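You operate a simulated robot arm through the tools that you are given. There is no shell and no other tool. Be economical: measure what you need, move in short steps, check, and stop when the job is done.

Carry out the task below with a simulated robot arm. There is one attempt and no reset: what you move stays moved.

Task
Put the orris dropper bottle in the brown bottle caddy.

It is judged by the outcome, as a careful person would: the job done as asked, and still so three seconds after it is handed in. It fails if anything else is knocked over, pushed out of place, dropped, spilled or broken.

Robot
A 6-joint arm with a two-finger parallel gripper, fixed in place. Base frame: the origin is at the foot of the arm, x ahead of it, y to its left, z up; the work surface is at about z = 86. Readings come in cm, degrees, newtons and seconds.
With the tool pointing down near the work surface it reaches from about 36 to 76 cm from the base axis. Its first joint turns from -66.0 to 66.0 degrees. Payload 2.45 kg.
The TCP is the grasp point between the finger pads, 2.4 cm short of the fingertips. In the tool frame z runs along the fingers and y along their closing line. The gripper opens to 6.8 cm. The fingers are 1.7 cm wide and 1 cm thick; the gripper's body (4 by 7 cm) begins 4.1 cm behind the TCP.
Orientation is that of the tool frame in the base frame, as a unit quaternion [x, y, z, w]. With the fingers straight down and closing along the base's y, the tool's x points along the base's -x, its y along +y and its z along -z.

Tools
- The arm moves only by the tool nudge_tool. Its argument "increments" is one flat list of numbers, 7 for each row, row after row: the shift along the tool's x, y, z in cm, then the turn, a rotation vector about the tool's x, y, z in degrees, then the gripper command, from -1 (fully open) to 1 (shut), values between in proportion. In form: [x, y, z, wx, wy, wz, grip, x, y, z, wx, wy, wz, grip, ...]. A call has 1 to 20 rows; each row is the pose to reach, as a shift and turn from the pose commanded when the call began, along the tool's axes at that moment. Each row takes 0.2 s and may step no farther than 5 cm and 8.6 degrees from the row before; otherwise, or with a gripper value out of range, the whole call is refused. A pose out of reach is approached as far as the arm can. The call stops where the force on the tool passes 40 N (or 10 N more than at its start, if that is more) or the arm is blocked; 0.2 s more then pass. The fingers move at their own pace (about 10.8 cm/s each) and stop on an object; they squeeze with about 20 N. The grip force told is the motor's: it shows also when the fingers shut on nothing. Time passes only in rows, and 0.2 s behind the last, so rows that repeat a pose let the fingers close. The reply holds the time, the measured pose of the TCP, the force on the tool along the base axes, the opening and the grip force, in the units named above and with some noise, and new pictures: "pictures" is both (left out), scene, wrist or none.
- Cameras (640 x 400 px; columns grow to the right, rows downward): "scene" is fixed at [15.37, 40.38, 145.8]; the picture's right is [-0.86, -0.50, 0.00], its down [-0.31, 0.53, -0.79] and it looks along [0.40, -0.69, -0.61] (base axes); focal length 353 px, centre (320, 200). "wrist" rides on the gripper at [8.4, 1.1, -7.5] in the tool frame; the picture's right is [-0.13, 0.99, 0.00], its down [-0.60, -0.08, -0.79] and it looks along [-0.79, -0.10, 0.61] (tool axes); focal length 251 px, centre (320, 200). There is no depth. A picture from a camera that has moved, and an enlarged one, comes with that camera's place and axes in the base frame and with its lens.
- inspect(camera, box): a new picture of the part [left, top, right, bottom] of that camera's present view, enlarged. It takes no simulated time.
- hand_in(): hands the job in; it is judged then, once.

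Work in short steps. Places have to be worked out from the pictures, the camera data and where the tool is seen: move nearer, look again, correct. Check each grasp and each placing, and mend what went wrong. You have 90 turns and 170 pictures in all, those below and enlarged ones among them. Open the gripper and draw the arm clear of the work before you hand the job in, unless the task says otherwise; then end with one line.

The tools are called after "Request:" by a JSON object that holds its "method" and its "body". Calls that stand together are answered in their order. nudge_tool: Moves the arm, as the interface text tells. Its arguments: {"type":"object","properties":{"increments":{"type":"array"},"pictures":{"type":"string","enum":["both","scene","wrist","none"]}},"required":["increments"]} The other tools are called the same way: inspect (camera, box) takes an enlarged picture of a part of a camera's view; hand_in () hands the job in.

At the start:

```text
time: 0.0
eef_pos: [43.31, -5.24, 112.14]
ee_rot: [0.001, 1.0, 0.0, 0.0]
contact_force: [0.0, -0.1, 0.2]
grip_width: 6.8
gripper_force: 0.1
```

scene: 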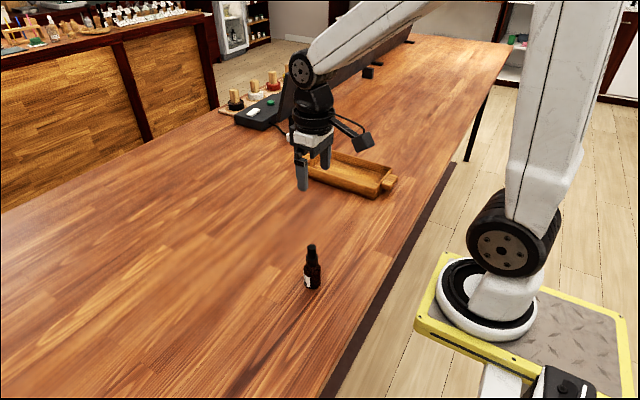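
wrist: 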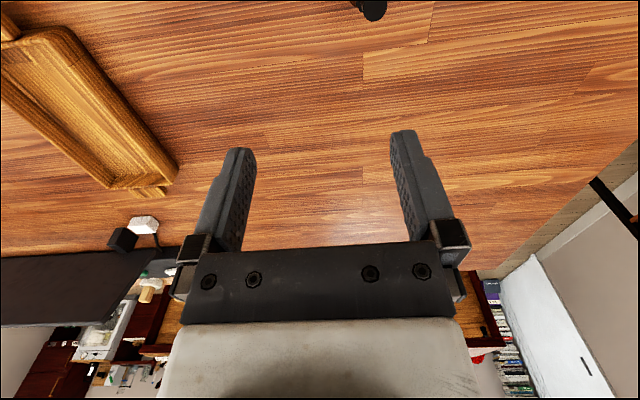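

The bottle stands at about (41, 0) by the scene picture and a tray lies farther off to the right. I'll enlarge both.

Request:
{"method": "inspect", "body": {"camera": "scene", "box": [270, 230, 360, 300]}}

Request:
{"method": "inspect", "body": {"camera": "scene", "box": [210, 60, 410, 205]}}

```text
5.71 times, centred on (315, 265) of scene
camera zoom: at [15.37, 40.38, 145.8], right [-0.86, -0.5, 0.0], down [-0.31, 0.53, -0.79], along [0.4, -0.69, -0.61], focal length 2016 px, centre (349, -171)
```

zoom: 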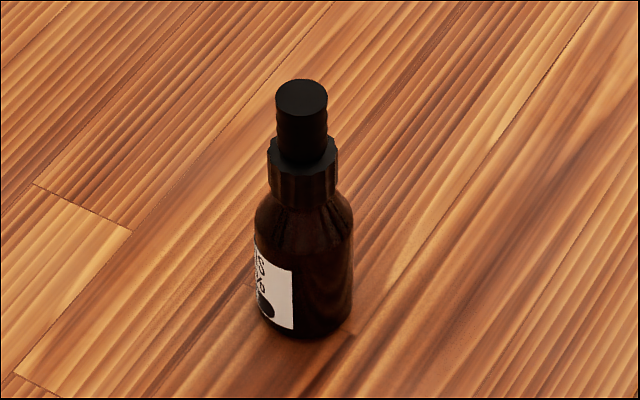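

```text
2.76 times, centred on (310, 132) of scene
camera zoom: at [15.37, 40.38, 145.8], right [-0.86, -0.5, 0.0], down [-0.31, 0.53, -0.79], along [0.4, -0.69, -0.61], focal length 973 px, centre (348, 386)
```

zoom: 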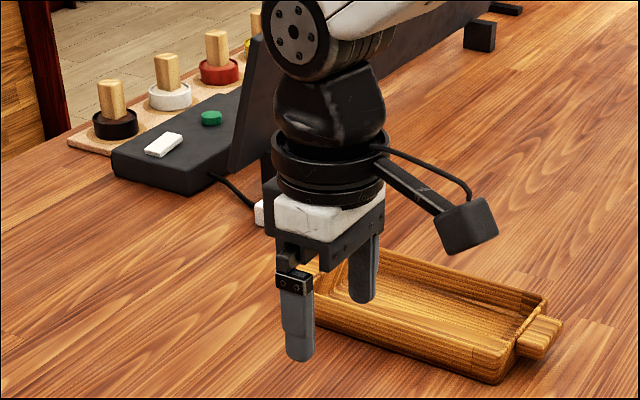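

The only loose bottle is at about (41.0, -0.6), about 10 cm high. The tray spans about x 41–65, y -47 to -34. I'll go above the bottle to refine its position.

Request:
{"method": "nudge_tool", "body": {"increments": [1.2, 2.3, 3, 0, 0, 0, -1, 2.3, 4.6, 5, 0, 0, 0, -1, 2.3, 4.6, 5, 0, 0, 0, -1]}}

Request:
{"method": "inspect", "body": {"camera": "wrist", "box": [220, 0, 420, 125]}}

```text
time: 0.8
eef_pos: [41.0, -0.63, 107.07]
ee_rot: [0.0, 1.0, 0.0, -0.001]
contact_force: [-0.5, -0.5, 0.0]
grip_width: 6.8
gripper_force: 0.0
camera wrist: at [32.7, 0.49, 114.5], right [0.13, 0.99, 0.0], down [0.6, -0.08, 0.79], along [0.79, -0.1, -0.61], focal length 251 px, centre (320, 200)
```

scene: 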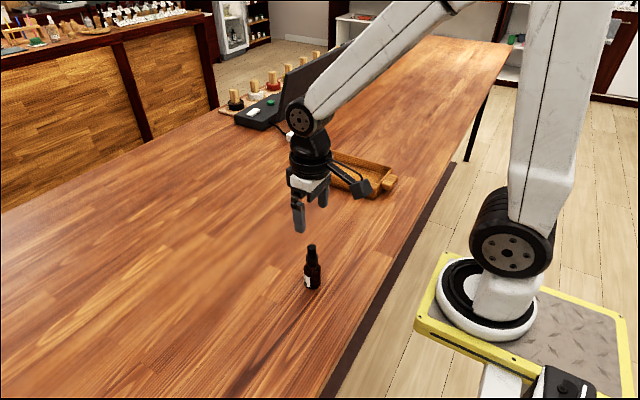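
wrist: 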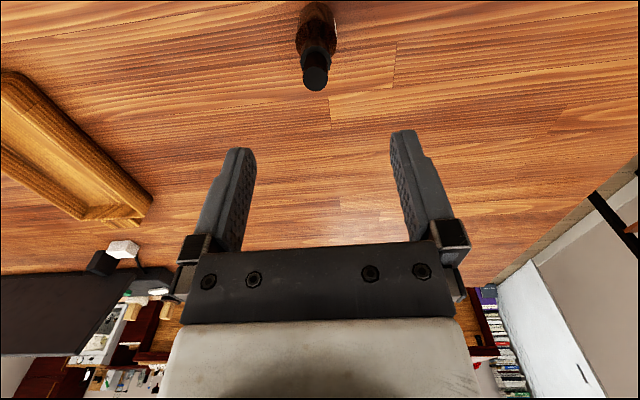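

```text
3.20 times, centred on (320, 62) of wrist
camera zoom: at [32.7, 0.49, 114.5], right [0.13, 0.99, 0.0], down [0.6, -0.08, 0.79], along [0.79, -0.1, -0.61], focal length 805 px, centre (320, 640)
```

zoom: 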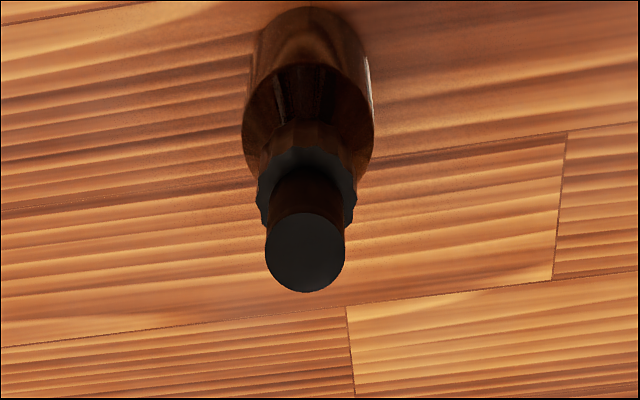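

The wrist and scene rays agree on the bottle axis at about (41.5, -1.0), top at z≈97 and collar at z≈93–94.5. I'll lower around it partway to check alignment.

Request:
{"method": "nudge_tool", "body": {"increments": [-0.5, -0.37, 4, 0, 0, 0, -1, -0.5, -0.37, 7.5, 0, 0, 0, -1, -0.5, -0.37, 9.5, 0, 0, 0, -1]}}

Request:
{"method": "inspect", "body": {"camera": "scene", "box": [260, 200, 370, 300]}}

```text
time: 1.6
eef_pos: [41.61, -1.18, 97.76]
ee_rot: [-0.001, 1.0, 0.001, -0.001]
contact_force: [0.7, -0.3, 0.1]
grip_width: 6.82
gripper_force: 0.1
camera wrist: at [33.24, -0.09, 105.11], right [0.13, 0.99, 0.0], down [0.6, -0.08, 0.79], along [0.79, -0.1, -0.61], focal length 251 px, centre (320, 200)
```

scene: 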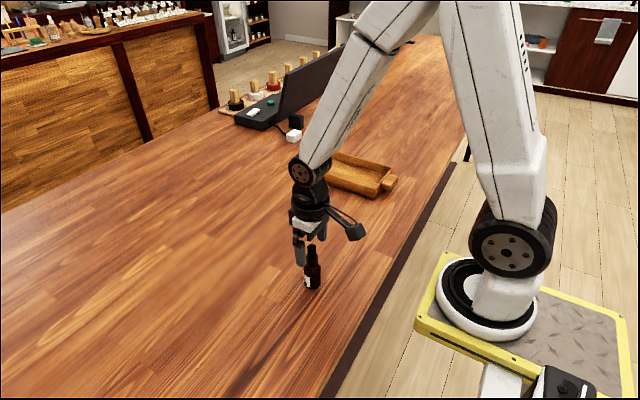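
wrist: 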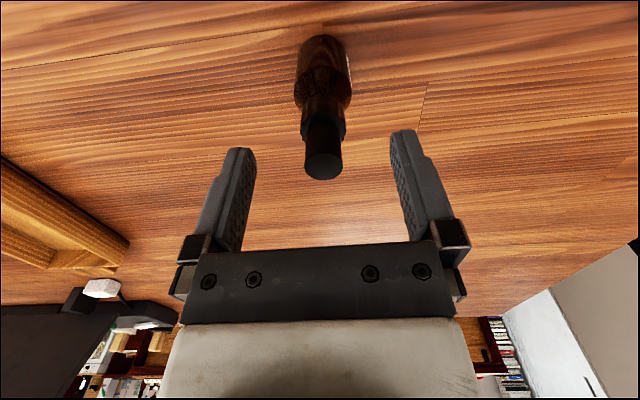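

```text
4.00 times, centred on (315, 250) of scene
camera zoom: at [15.37, 40.38, 145.8], right [-0.86, -0.5, 0.0], down [-0.31, 0.53, -0.79], along [0.4, -0.69, -0.61], focal length 1411 px, centre (340, 0)
```

zoom: 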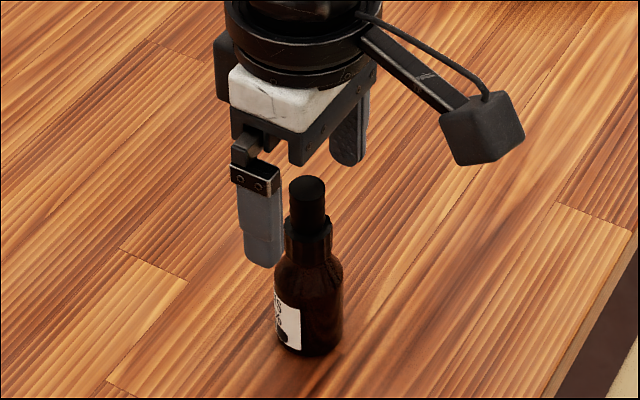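

Alignment looks right (axis ≈ (41.5, -1.0)). I'll lower to collar height, z≈94.3, and then close.

Request:
{"method": "nudge_tool", "body": {"increments": [0, 0.1, 2, 0, 0, 0, -1, 0, 0.1, 3.4, 0, 0, 0, -1, 0, 0.1, 3.4, 0, 0, 0, -1]}}

Request:
{"method": "inspect", "body": {"camera": "scene", "box": [270, 210, 360, 300]}}

```text
time: 2.4
eef_pos: [41.48, -0.94, 94.27]
ee_rot: [0.0, 1.0, 0.0, 0.0]
contact_force: [-0.3, -0.1, -0.5]
grip_width: 6.79
gripper_force: 0.0
camera wrist: at [33.14, 0.13, 101.72], right [0.13, 0.99, 0.0], down [0.6, -0.08, 0.79], along [0.79, -0.1, -0.61], focal length 251 px, centre (320, 200)
```

scene: 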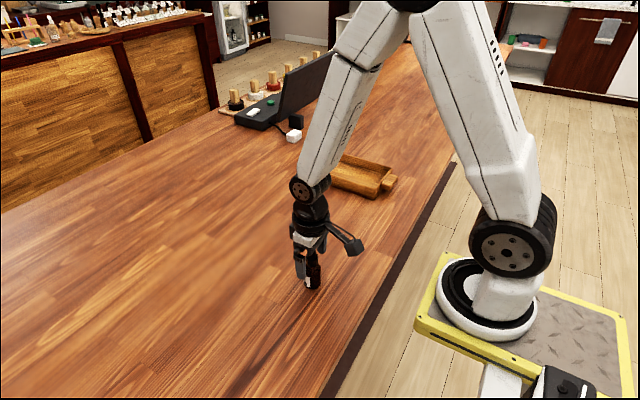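
wrist: 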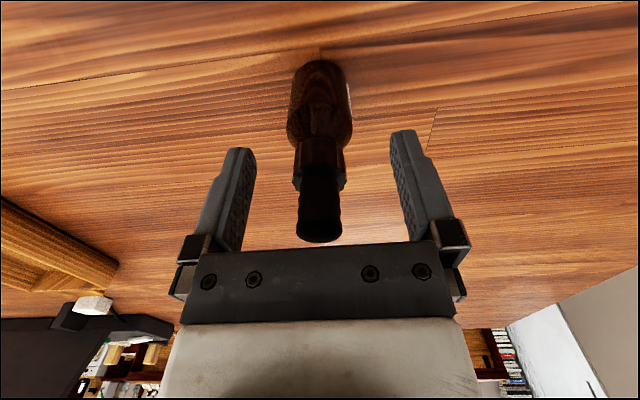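

```text
4.44 times, centred on (315, 255) of scene
camera zoom: at [15.37, 40.38, 145.8], right [-0.86, -0.5, 0.0], down [-0.31, 0.53, -0.79], along [0.4, -0.69, -0.61], focal length 1568 px, centre (342, -44)
```

zoom: 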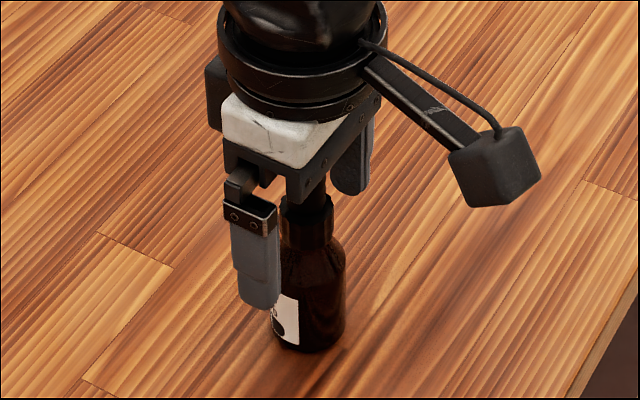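

The fingers straddle the collar with the top clear of the palm. I'll close the gripper.

Request:
{"method": "nudge_tool", "body": {"increments": [0, 0, 0, 0, 0, 0, 0, 0, 0, 0, 0, 0, 0, 0.5, 0, 0, 0, 0, 0, 0, 1, 0, 0, 0, 0, 0, 0, 1]}}

Request:
{"method": "inspect", "body": {"camera": "scene", "box": [270, 210, 360, 300]}}

```text
time: 3.4
eef_pos: [41.54, -0.97, 94.44]
ee_rot: [-0.001, 1.0, 0.001, 0.0]
contact_force: [0.1, -0.7, 2.5]
grip_width: 2.5
gripper_force: 20.6
camera wrist: at [33.15, 0.12, 101.75], right [0.13, 0.99, 0.0], down [0.6, -0.08, 0.79], along [0.79, -0.1, -0.61], focal length 251 px, centre (320, 200)
```

scene: 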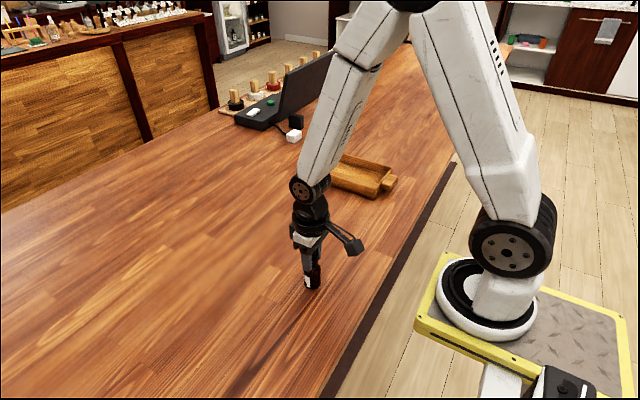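
wrist: 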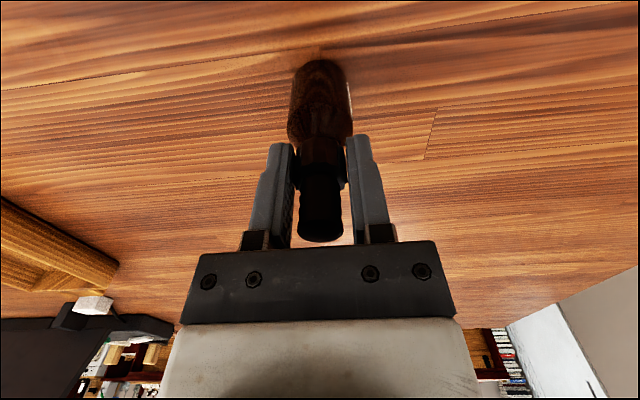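

```text
4.44 times, centred on (315, 255) of scene
camera zoom: at [15.37, 40.38, 145.8], right [-0.86, -0.5, 0.0], down [-0.31, 0.53, -0.79], along [0.4, -0.69, -0.61], focal length 1568 px, centre (342, -44)
```

zoom: 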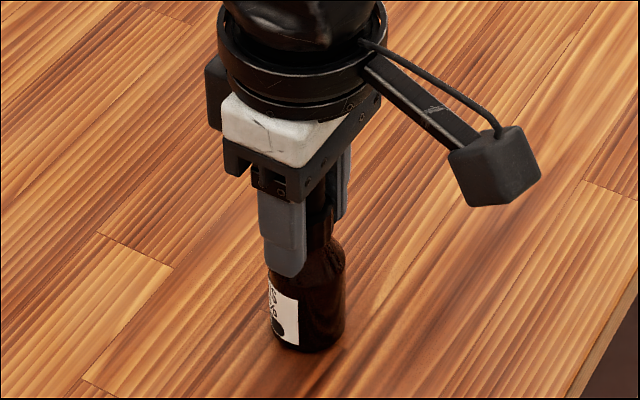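

The gripper holds the collar at 2.5 cm with a firm grip. I'll lift gently by 12 cm.

Request:
{"method": "nudge_tool", "body": {"increments": [0, 0, -1, 0, 0, 0, 1, 0, 0, -3, 0, 0, 0, 1, 0, 0, -6, 0, 0, 0, 1, 0, 0, -9, 0, 0, 0, 1, 0, 0, -12, 0, 0, 0, 1]}}

Request:
{"method": "inspect", "body": {"camera": "scene", "box": [270, 150, 410, 250]}}

```text
time: 4.6
eef_pos: [41.76, -1.14, 106.18]
ee_rot: [0.0, 1.0, 0.0, 0.0]
contact_force: [0.6, 0.5, -1.2]
grip_width: 2.27
gripper_force: 20.1
camera wrist: at [33.42, 0.06, 113.63], right [0.13, 0.99, 0.0], down [0.6, -0.08, 0.79], along [0.79, -0.1, -0.61], focal length 251 px, centre (320, 200)
```

scene: 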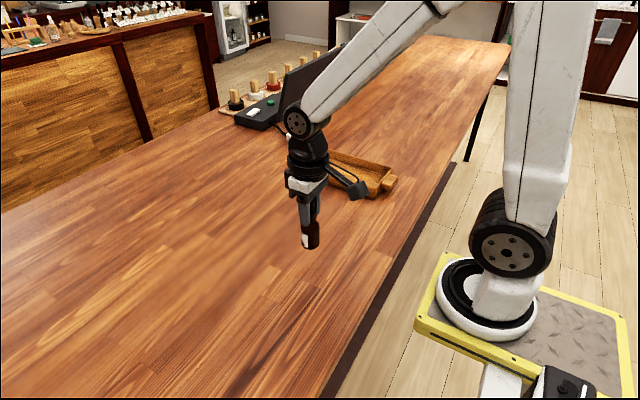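
wrist: 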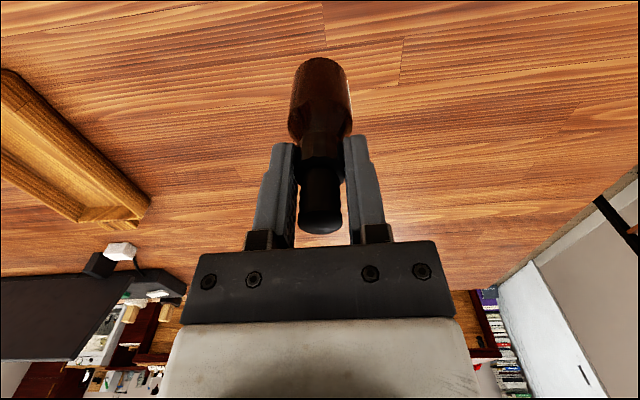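

```text
4.00 times, centred on (340, 200) of scene
camera zoom: at [15.37, 40.38, 145.8], right [-0.86, -0.5, 0.0], down [-0.31, 0.53, -0.79], along [0.4, -0.69, -0.61], focal length 1411 px, centre (240, 200)
```

zoom: 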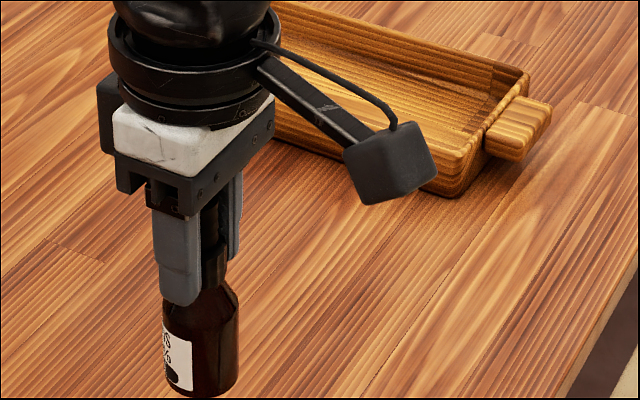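

The bottle is held upright. I'll carry it gently toward the caddy, stopping short to view the caddy from closer.

Request:
{"method": "nudge_tool", "body": {"increments": [-0.4, -1.5, -0.2, 0, 0, 0, 1, -0.8, -4, -0.4, 0, 0, 0, 1, -1.2, -6.5, -0.6, 0, 0, 0, 1, -1.6, -9, -0.8, 0, 0, 0, 1, -2, -11.5, -1, 0, 0, 0, 1, -2.4, -14, -1.2, 0, 0, 0, 1, -2.8, -16.5, -1.4, 0, 0, 0, 1, -3.2, -19, -1.6, 0, 0, 0, 1, -3.6, -21, -1.8, 0, 0, 0, 1, -4, -22, -2, 0, 0, 0, 1]}}

```text
time: 6.8
eef_pos: [45.72, -23.12, 108.11]
ee_rot: [-0.001, 1.0, 0.0, 0.0]
contact_force: [0.8, -0.3, -1.2]
grip_width: 2.23
gripper_force: 20.2
camera wrist: at [37.3, -21.97, 115.56], right [0.13, 0.99, 0.0], down [0.6, -0.08, 0.79], along [0.79, -0.1, -0.61], focal length 251 px, centre (320, 200)
```

scene: 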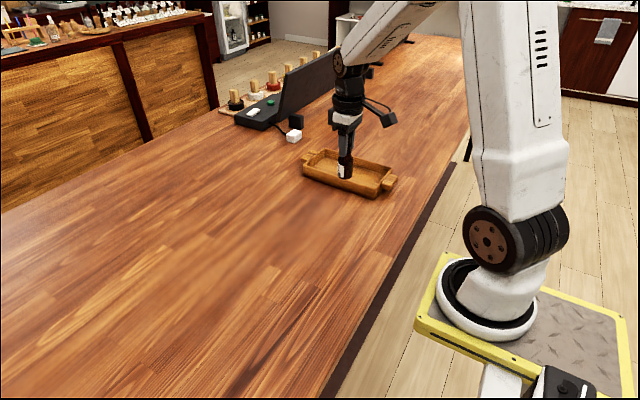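
wrist: 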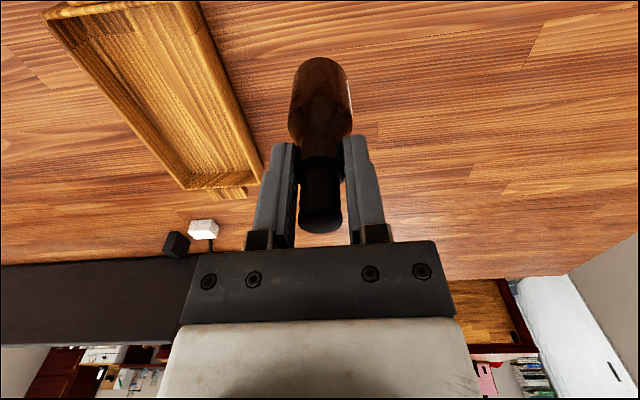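

The caddy corners work out to about x 42–65.5, y -47.5 to -34, so its centre is near (53.5, -40.7). I'll move above the centre, keeping height.

Request:
{"method": "nudge_tool", "body": {"increments": [-0.7, -1.5, 0, 0, 0, 0, 1, -1.7, -4, 0, 0, 0, 0, 1, -2.7, -6.5, 0, 0, 0, 0, 1, -3.7, -9, 0, 0, 0, 0, 1, -4.7, -11.5, 0, 0, 0, 0, 1, -5.7, -14, 0, 0, 0, 0, 1, -6.7, -16.3, 0, 0, 0, 0, 1, -7.5, -17.5, 0, 0, 0, 0, 1, -7.5, -17.5, 0, 0, 0, 0, 1]}}

Request:
{"method": "inspect", "body": {"camera": "scene", "box": [290, 70, 430, 210]}}

```text
time: 8.8
eef_pos: [53.15, -40.65, 108.19]
ee_rot: [0.0, 1.0, 0.0, -0.001]
contact_force: [0.8, 0.1, -1.5]
grip_width: 2.25
gripper_force: 19.5
camera wrist: at [44.8, -39.45, 115.52], right [0.13, 0.99, 0.0], down [0.6, -0.08, 0.79], along [0.79, -0.1, -0.61], focal length 251 px, centre (320, 200)
```

scene: 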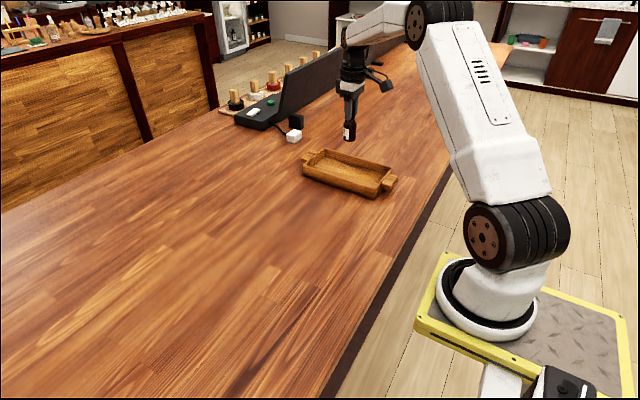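
wrist: 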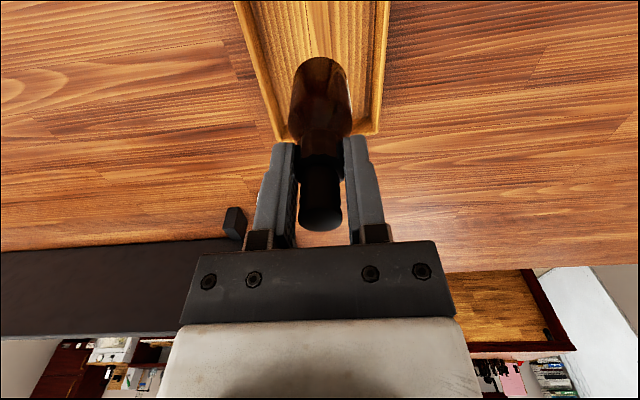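

```text
2.86 times, centred on (360, 140) of scene
camera zoom: at [15.37, 40.38, 145.8], right [-0.86, -0.5, 0.0], down [-0.31, 0.53, -0.79], along [0.4, -0.69, -0.61], focal length 1008 px, centre (206, 371)
```

zoom: 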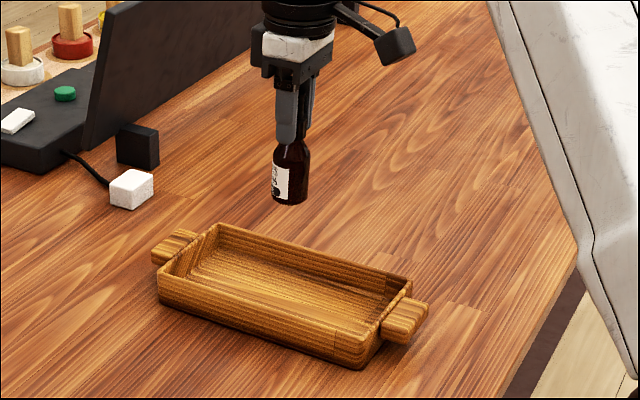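

The TCP projects into the middle of the caddy. I'll lower to about z 98 and check clearances.

Request:
{"method": "nudge_tool", "body": {"increments": [0, 0, 2, 0, 0, 0, 1, 0, 0, 5, 0, 0, 0, 1, 0, 0, 8, 0, 0, 0, 1, 0, 0, 10, 0, 0, 0, 1, 0, 0, 10, 0, 0, 0, 1]}}

Request:
{"method": "inspect", "body": {"camera": "scene", "box": [290, 110, 410, 205]}}

```text
time: 10.0
eef_pos: [53.06, -40.41, 98.17]
ee_rot: [0.0, 1.0, 0.001, 0.001]
contact_force: [-0.4, -0.1, -1.0]
grip_width: 2.2
gripper_force: 19.9
camera wrist: at [44.72, -39.38, 105.6], right [0.13, 0.99, 0.0], down [0.6, -0.08, 0.79], along [0.79, -0.1, -0.61], focal length 251 px, centre (320, 200)
```

scene: 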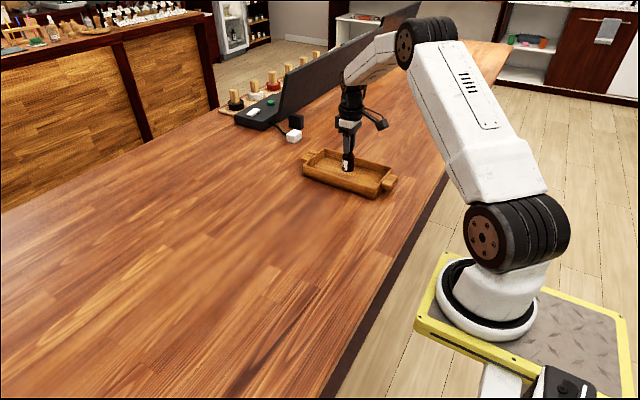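
wrist: 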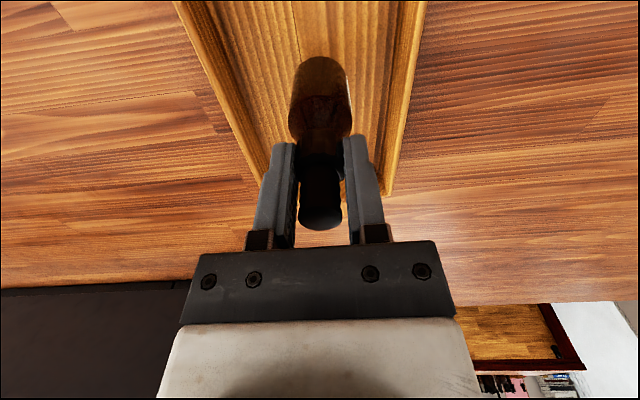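

```text
4.21 times, centred on (350, 158) of scene
camera zoom: at [15.37, 40.38, 145.8], right [-0.86, -0.5, 0.0], down [-0.31, 0.53, -0.79], along [0.4, -0.69, -0.61], focal length 1485 px, centre (194, 379)
```

zoom: 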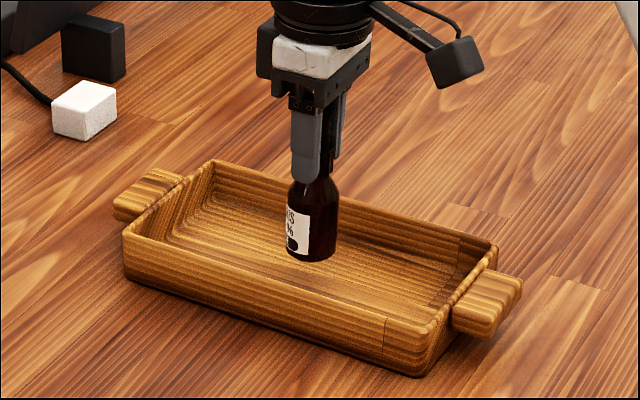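

The bottle is within the caddy walls and about 2 cm above the floor. I'll lower in small steps, watching the vertical force.

Request:
{"method": "nudge_tool", "body": {"increments": [0, 0, 0.6, 0, 0, 0, 1, 0, 0, 1.2, 0, 0, 0, 1, 0, 0, 1.8, 0, 0, 0, 1], "pictures": "none"}}

Request:
{"method": "inspect", "body": {"camera": "scene", "box": [320, 130, 390, 190]}}

```text
time: 10.8
eef_pos: [52.94, -40.51, 96.23]
ee_rot: [0.0, 1.0, 0.0, -0.001]
contact_force: [0.2, -0.2, -1.0]
grip_width: 2.23
gripper_force: 20.6
```

```text
6.67 times, centred on (355, 160) of scene
camera zoom: at [15.37, 40.38, 145.8], right [-0.86, -0.5, 0.0], down [-0.31, 0.53, -0.79], along [0.4, -0.69, -0.61], focal length 2352 px, centre (87, 467)
```

zoom: 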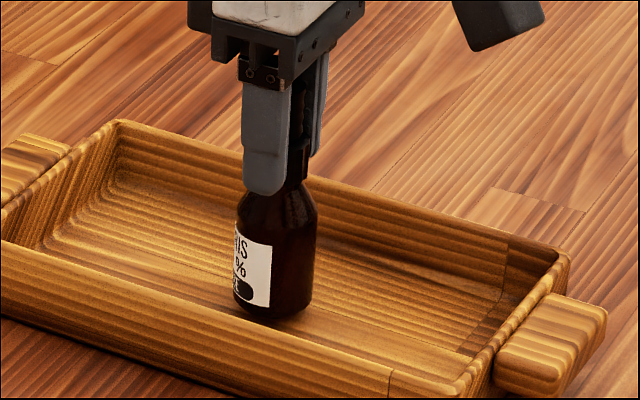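

The label reads "…RIS", so this is the right bottle, and there is no contact yet. I'll continue down in small steps.

Request:
{"method": "nudge_tool", "body": {"increments": [0, 0, 0.2, 0, 0, 0, 1, 0, 0, 0.4, 0, 0, 0, 1], "pictures": "none"}}

```text
time: 11.4
eef_pos: [52.95, -40.46, 96.03]
ee_rot: [0.0, 1.0, 0.0, 0.0]
contact_force: [-0.1, 0.0, -0.2]
grip_width: 2.23
gripper_force: 20.6
```

Still only about zero force, so I'll go on down.

Request:
{"method": "nudge_tool", "body": {"increments": [0, 0, 0.2, 0, 0, 0, 1, 0, 0, 0.4, 0, 0, 0, 1], "pictures": "none"}}

Request:
{"method": "inspect", "body": {"camera": "scene", "box": [320, 130, 390, 190]}}

```text
time: 12.0
eef_pos: [53.1, -40.46, 95.81]
ee_rot: [-0.001, 1.0, -0.001, 0.0]
contact_force: [-4.0, 2.3, 14.0]
grip_width: 2.22
gripper_force: 20.1
```

```text
6.67 times, centred on (355, 160) of scene
camera zoom: at [15.34, 40.41, 145.8], right [-0.86, -0.5, 0.0], down [-0.31, 0.52, -0.79], along [0.4, -0.69, -0.61], focal length 2352 px, centre (87, 467)
```

zoom: 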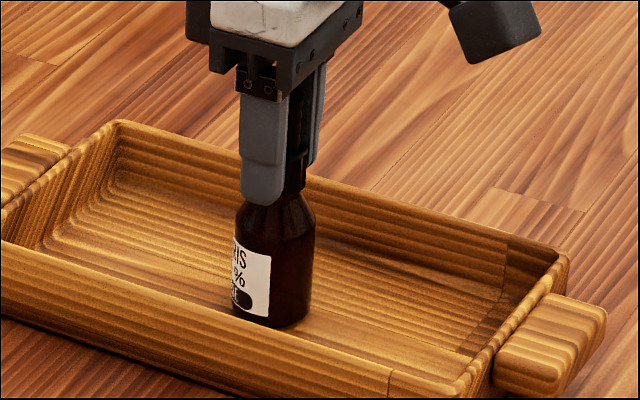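

The base has touched the floor (14 N). I'll ease the push by 0.2 cm and open the fingers in stages.

Request:
{"method": "nudge_tool", "body": {"increments": [0, 0, -0.2, 0, 0, 0, 1, 0, 0, -0.2, 0, 0, 0, 0.3, 0, 0, -0.2, 0, 0, 0, 0, 0, 0, -0.2, 0, 0, 0, -0.5, 0, 0, -0.2, 0, 0, 0, -1, 0, 0, -0.2, 0, 0, 0, -1]}}

Request:
{"method": "inspect", "body": {"camera": "scene", "box": [320, 130, 390, 190]}}

```text
time: 13.4
eef_pos: [53.06, -40.45, 95.78]
ee_rot: [-0.001, 1.0, 0.0, 0.0]
contact_force: [0.1, 0.6, 0.0]
grip_width: 6.79
gripper_force: 0.1
camera wrist: at [44.64, -39.44, 103.18], right [0.13, 0.99, 0.0], down [0.6, -0.08, 0.79], along [0.79, -0.1, -0.61], focal length 251 px, centre (320, 200)
```

scene: 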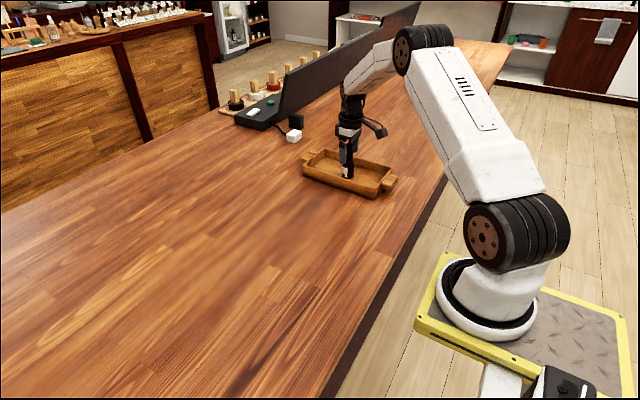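
wrist: 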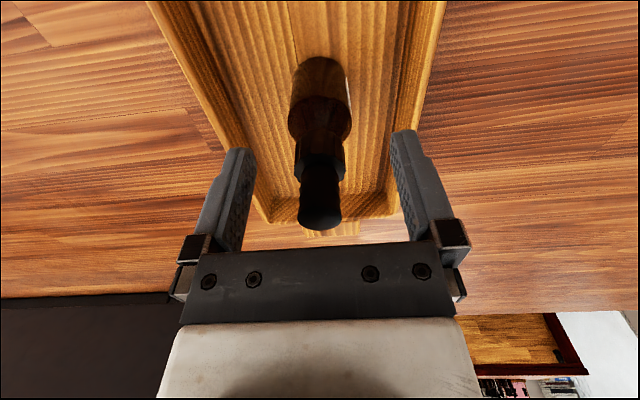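

```text
6.67 times, centred on (355, 160) of scene
camera zoom: at [15.37, 40.38, 145.8], right [-0.86, -0.5, 0.0], down [-0.31, 0.53, -0.79], along [0.4, -0.69, -0.61], focal length 2352 px, centre (87, 467)
```

zoom: 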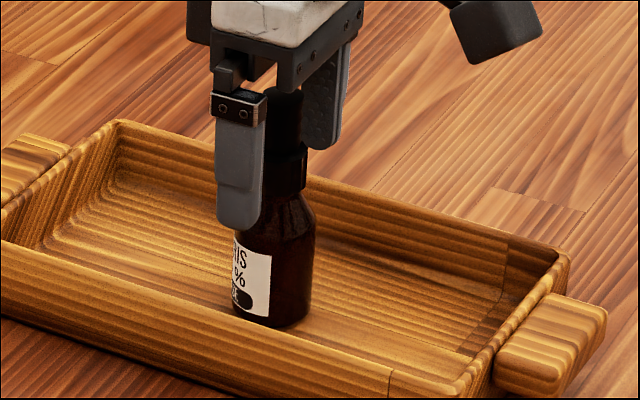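

The bottle stands by itself in the caddy. I'll raise the tool straight up, clear of it.

Request:
{"method": "nudge_tool", "body": {"increments": [0, 0, -1.5, 0, 0, 0, -1, 0, 0, -4, 0, 0, 0, -1, 0, 0, -8, 0, 0, 0, -1, 0, 0, -12, 0, 0, 0, -1, 0, 0, -15, 0, 0, 0, -1, 0, 0, -15, 0, 0, 0, -1]}}

Request:
{"method": "inspect", "body": {"camera": "scene", "box": [290, 110, 410, 205]}}

```text
time: 14.8
eef_pos: [52.61, -40.52, 110.77]
ee_rot: [0.0, 1.0, 0.0, 0.0]
contact_force: [-1.0, -0.1, -0.2]
grip_width: 6.8
gripper_force: 0.1
camera wrist: at [44.44, -39.47, 118.27], right [0.13, 0.99, 0.0], down [0.6, -0.08, 0.79], along [0.79, -0.1, -0.61], focal length 251 px, centre (320, 200)
```

scene: 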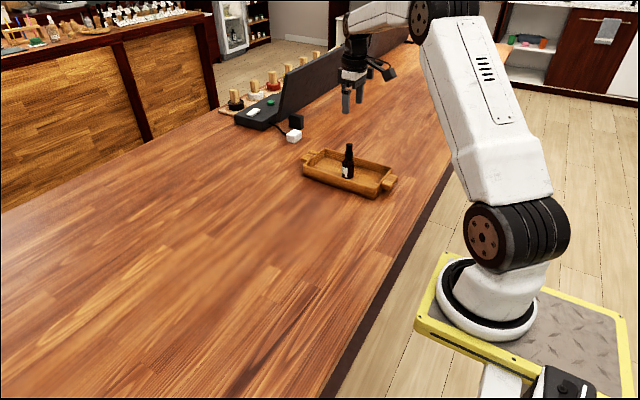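
wrist: 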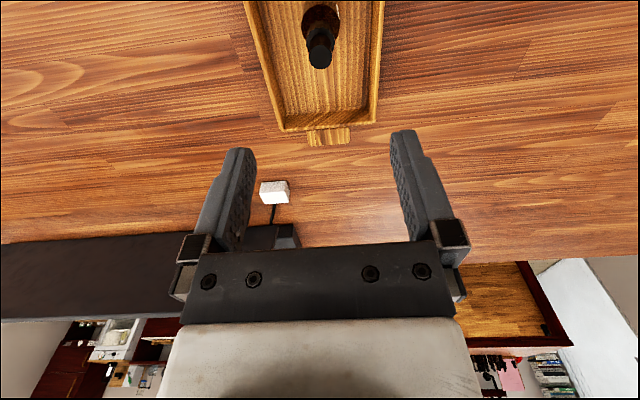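

```text
4.21 times, centred on (350, 158) of scene
camera zoom: at [15.37, 40.38, 145.8], right [-0.86, -0.5, 0.0], down [-0.31, 0.53, -0.79], along [0.4, -0.69, -0.61], focal length 1485 px, centre (194, 379)
```

zoom: 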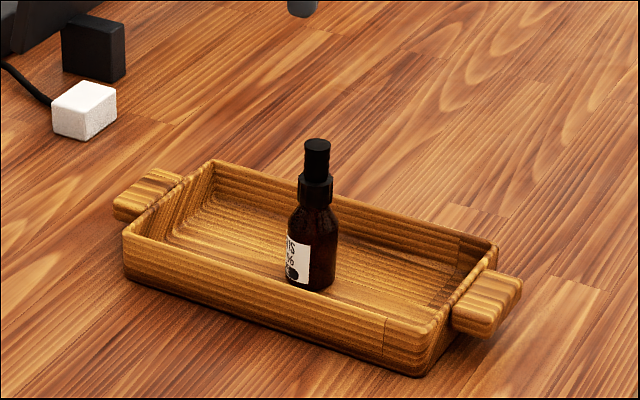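

The bottle is upright in the caddy, the caddy has not moved, and the arm is clear with the gripper open. I'll hand it in.

Request:
{"method": "hand_in", "body": {}}

```text
The job is handed in.
```

The orris dropper bottle is standing upright in the brown bottle caddy, the gripper is open and the arm is clear; nothing else was moved.
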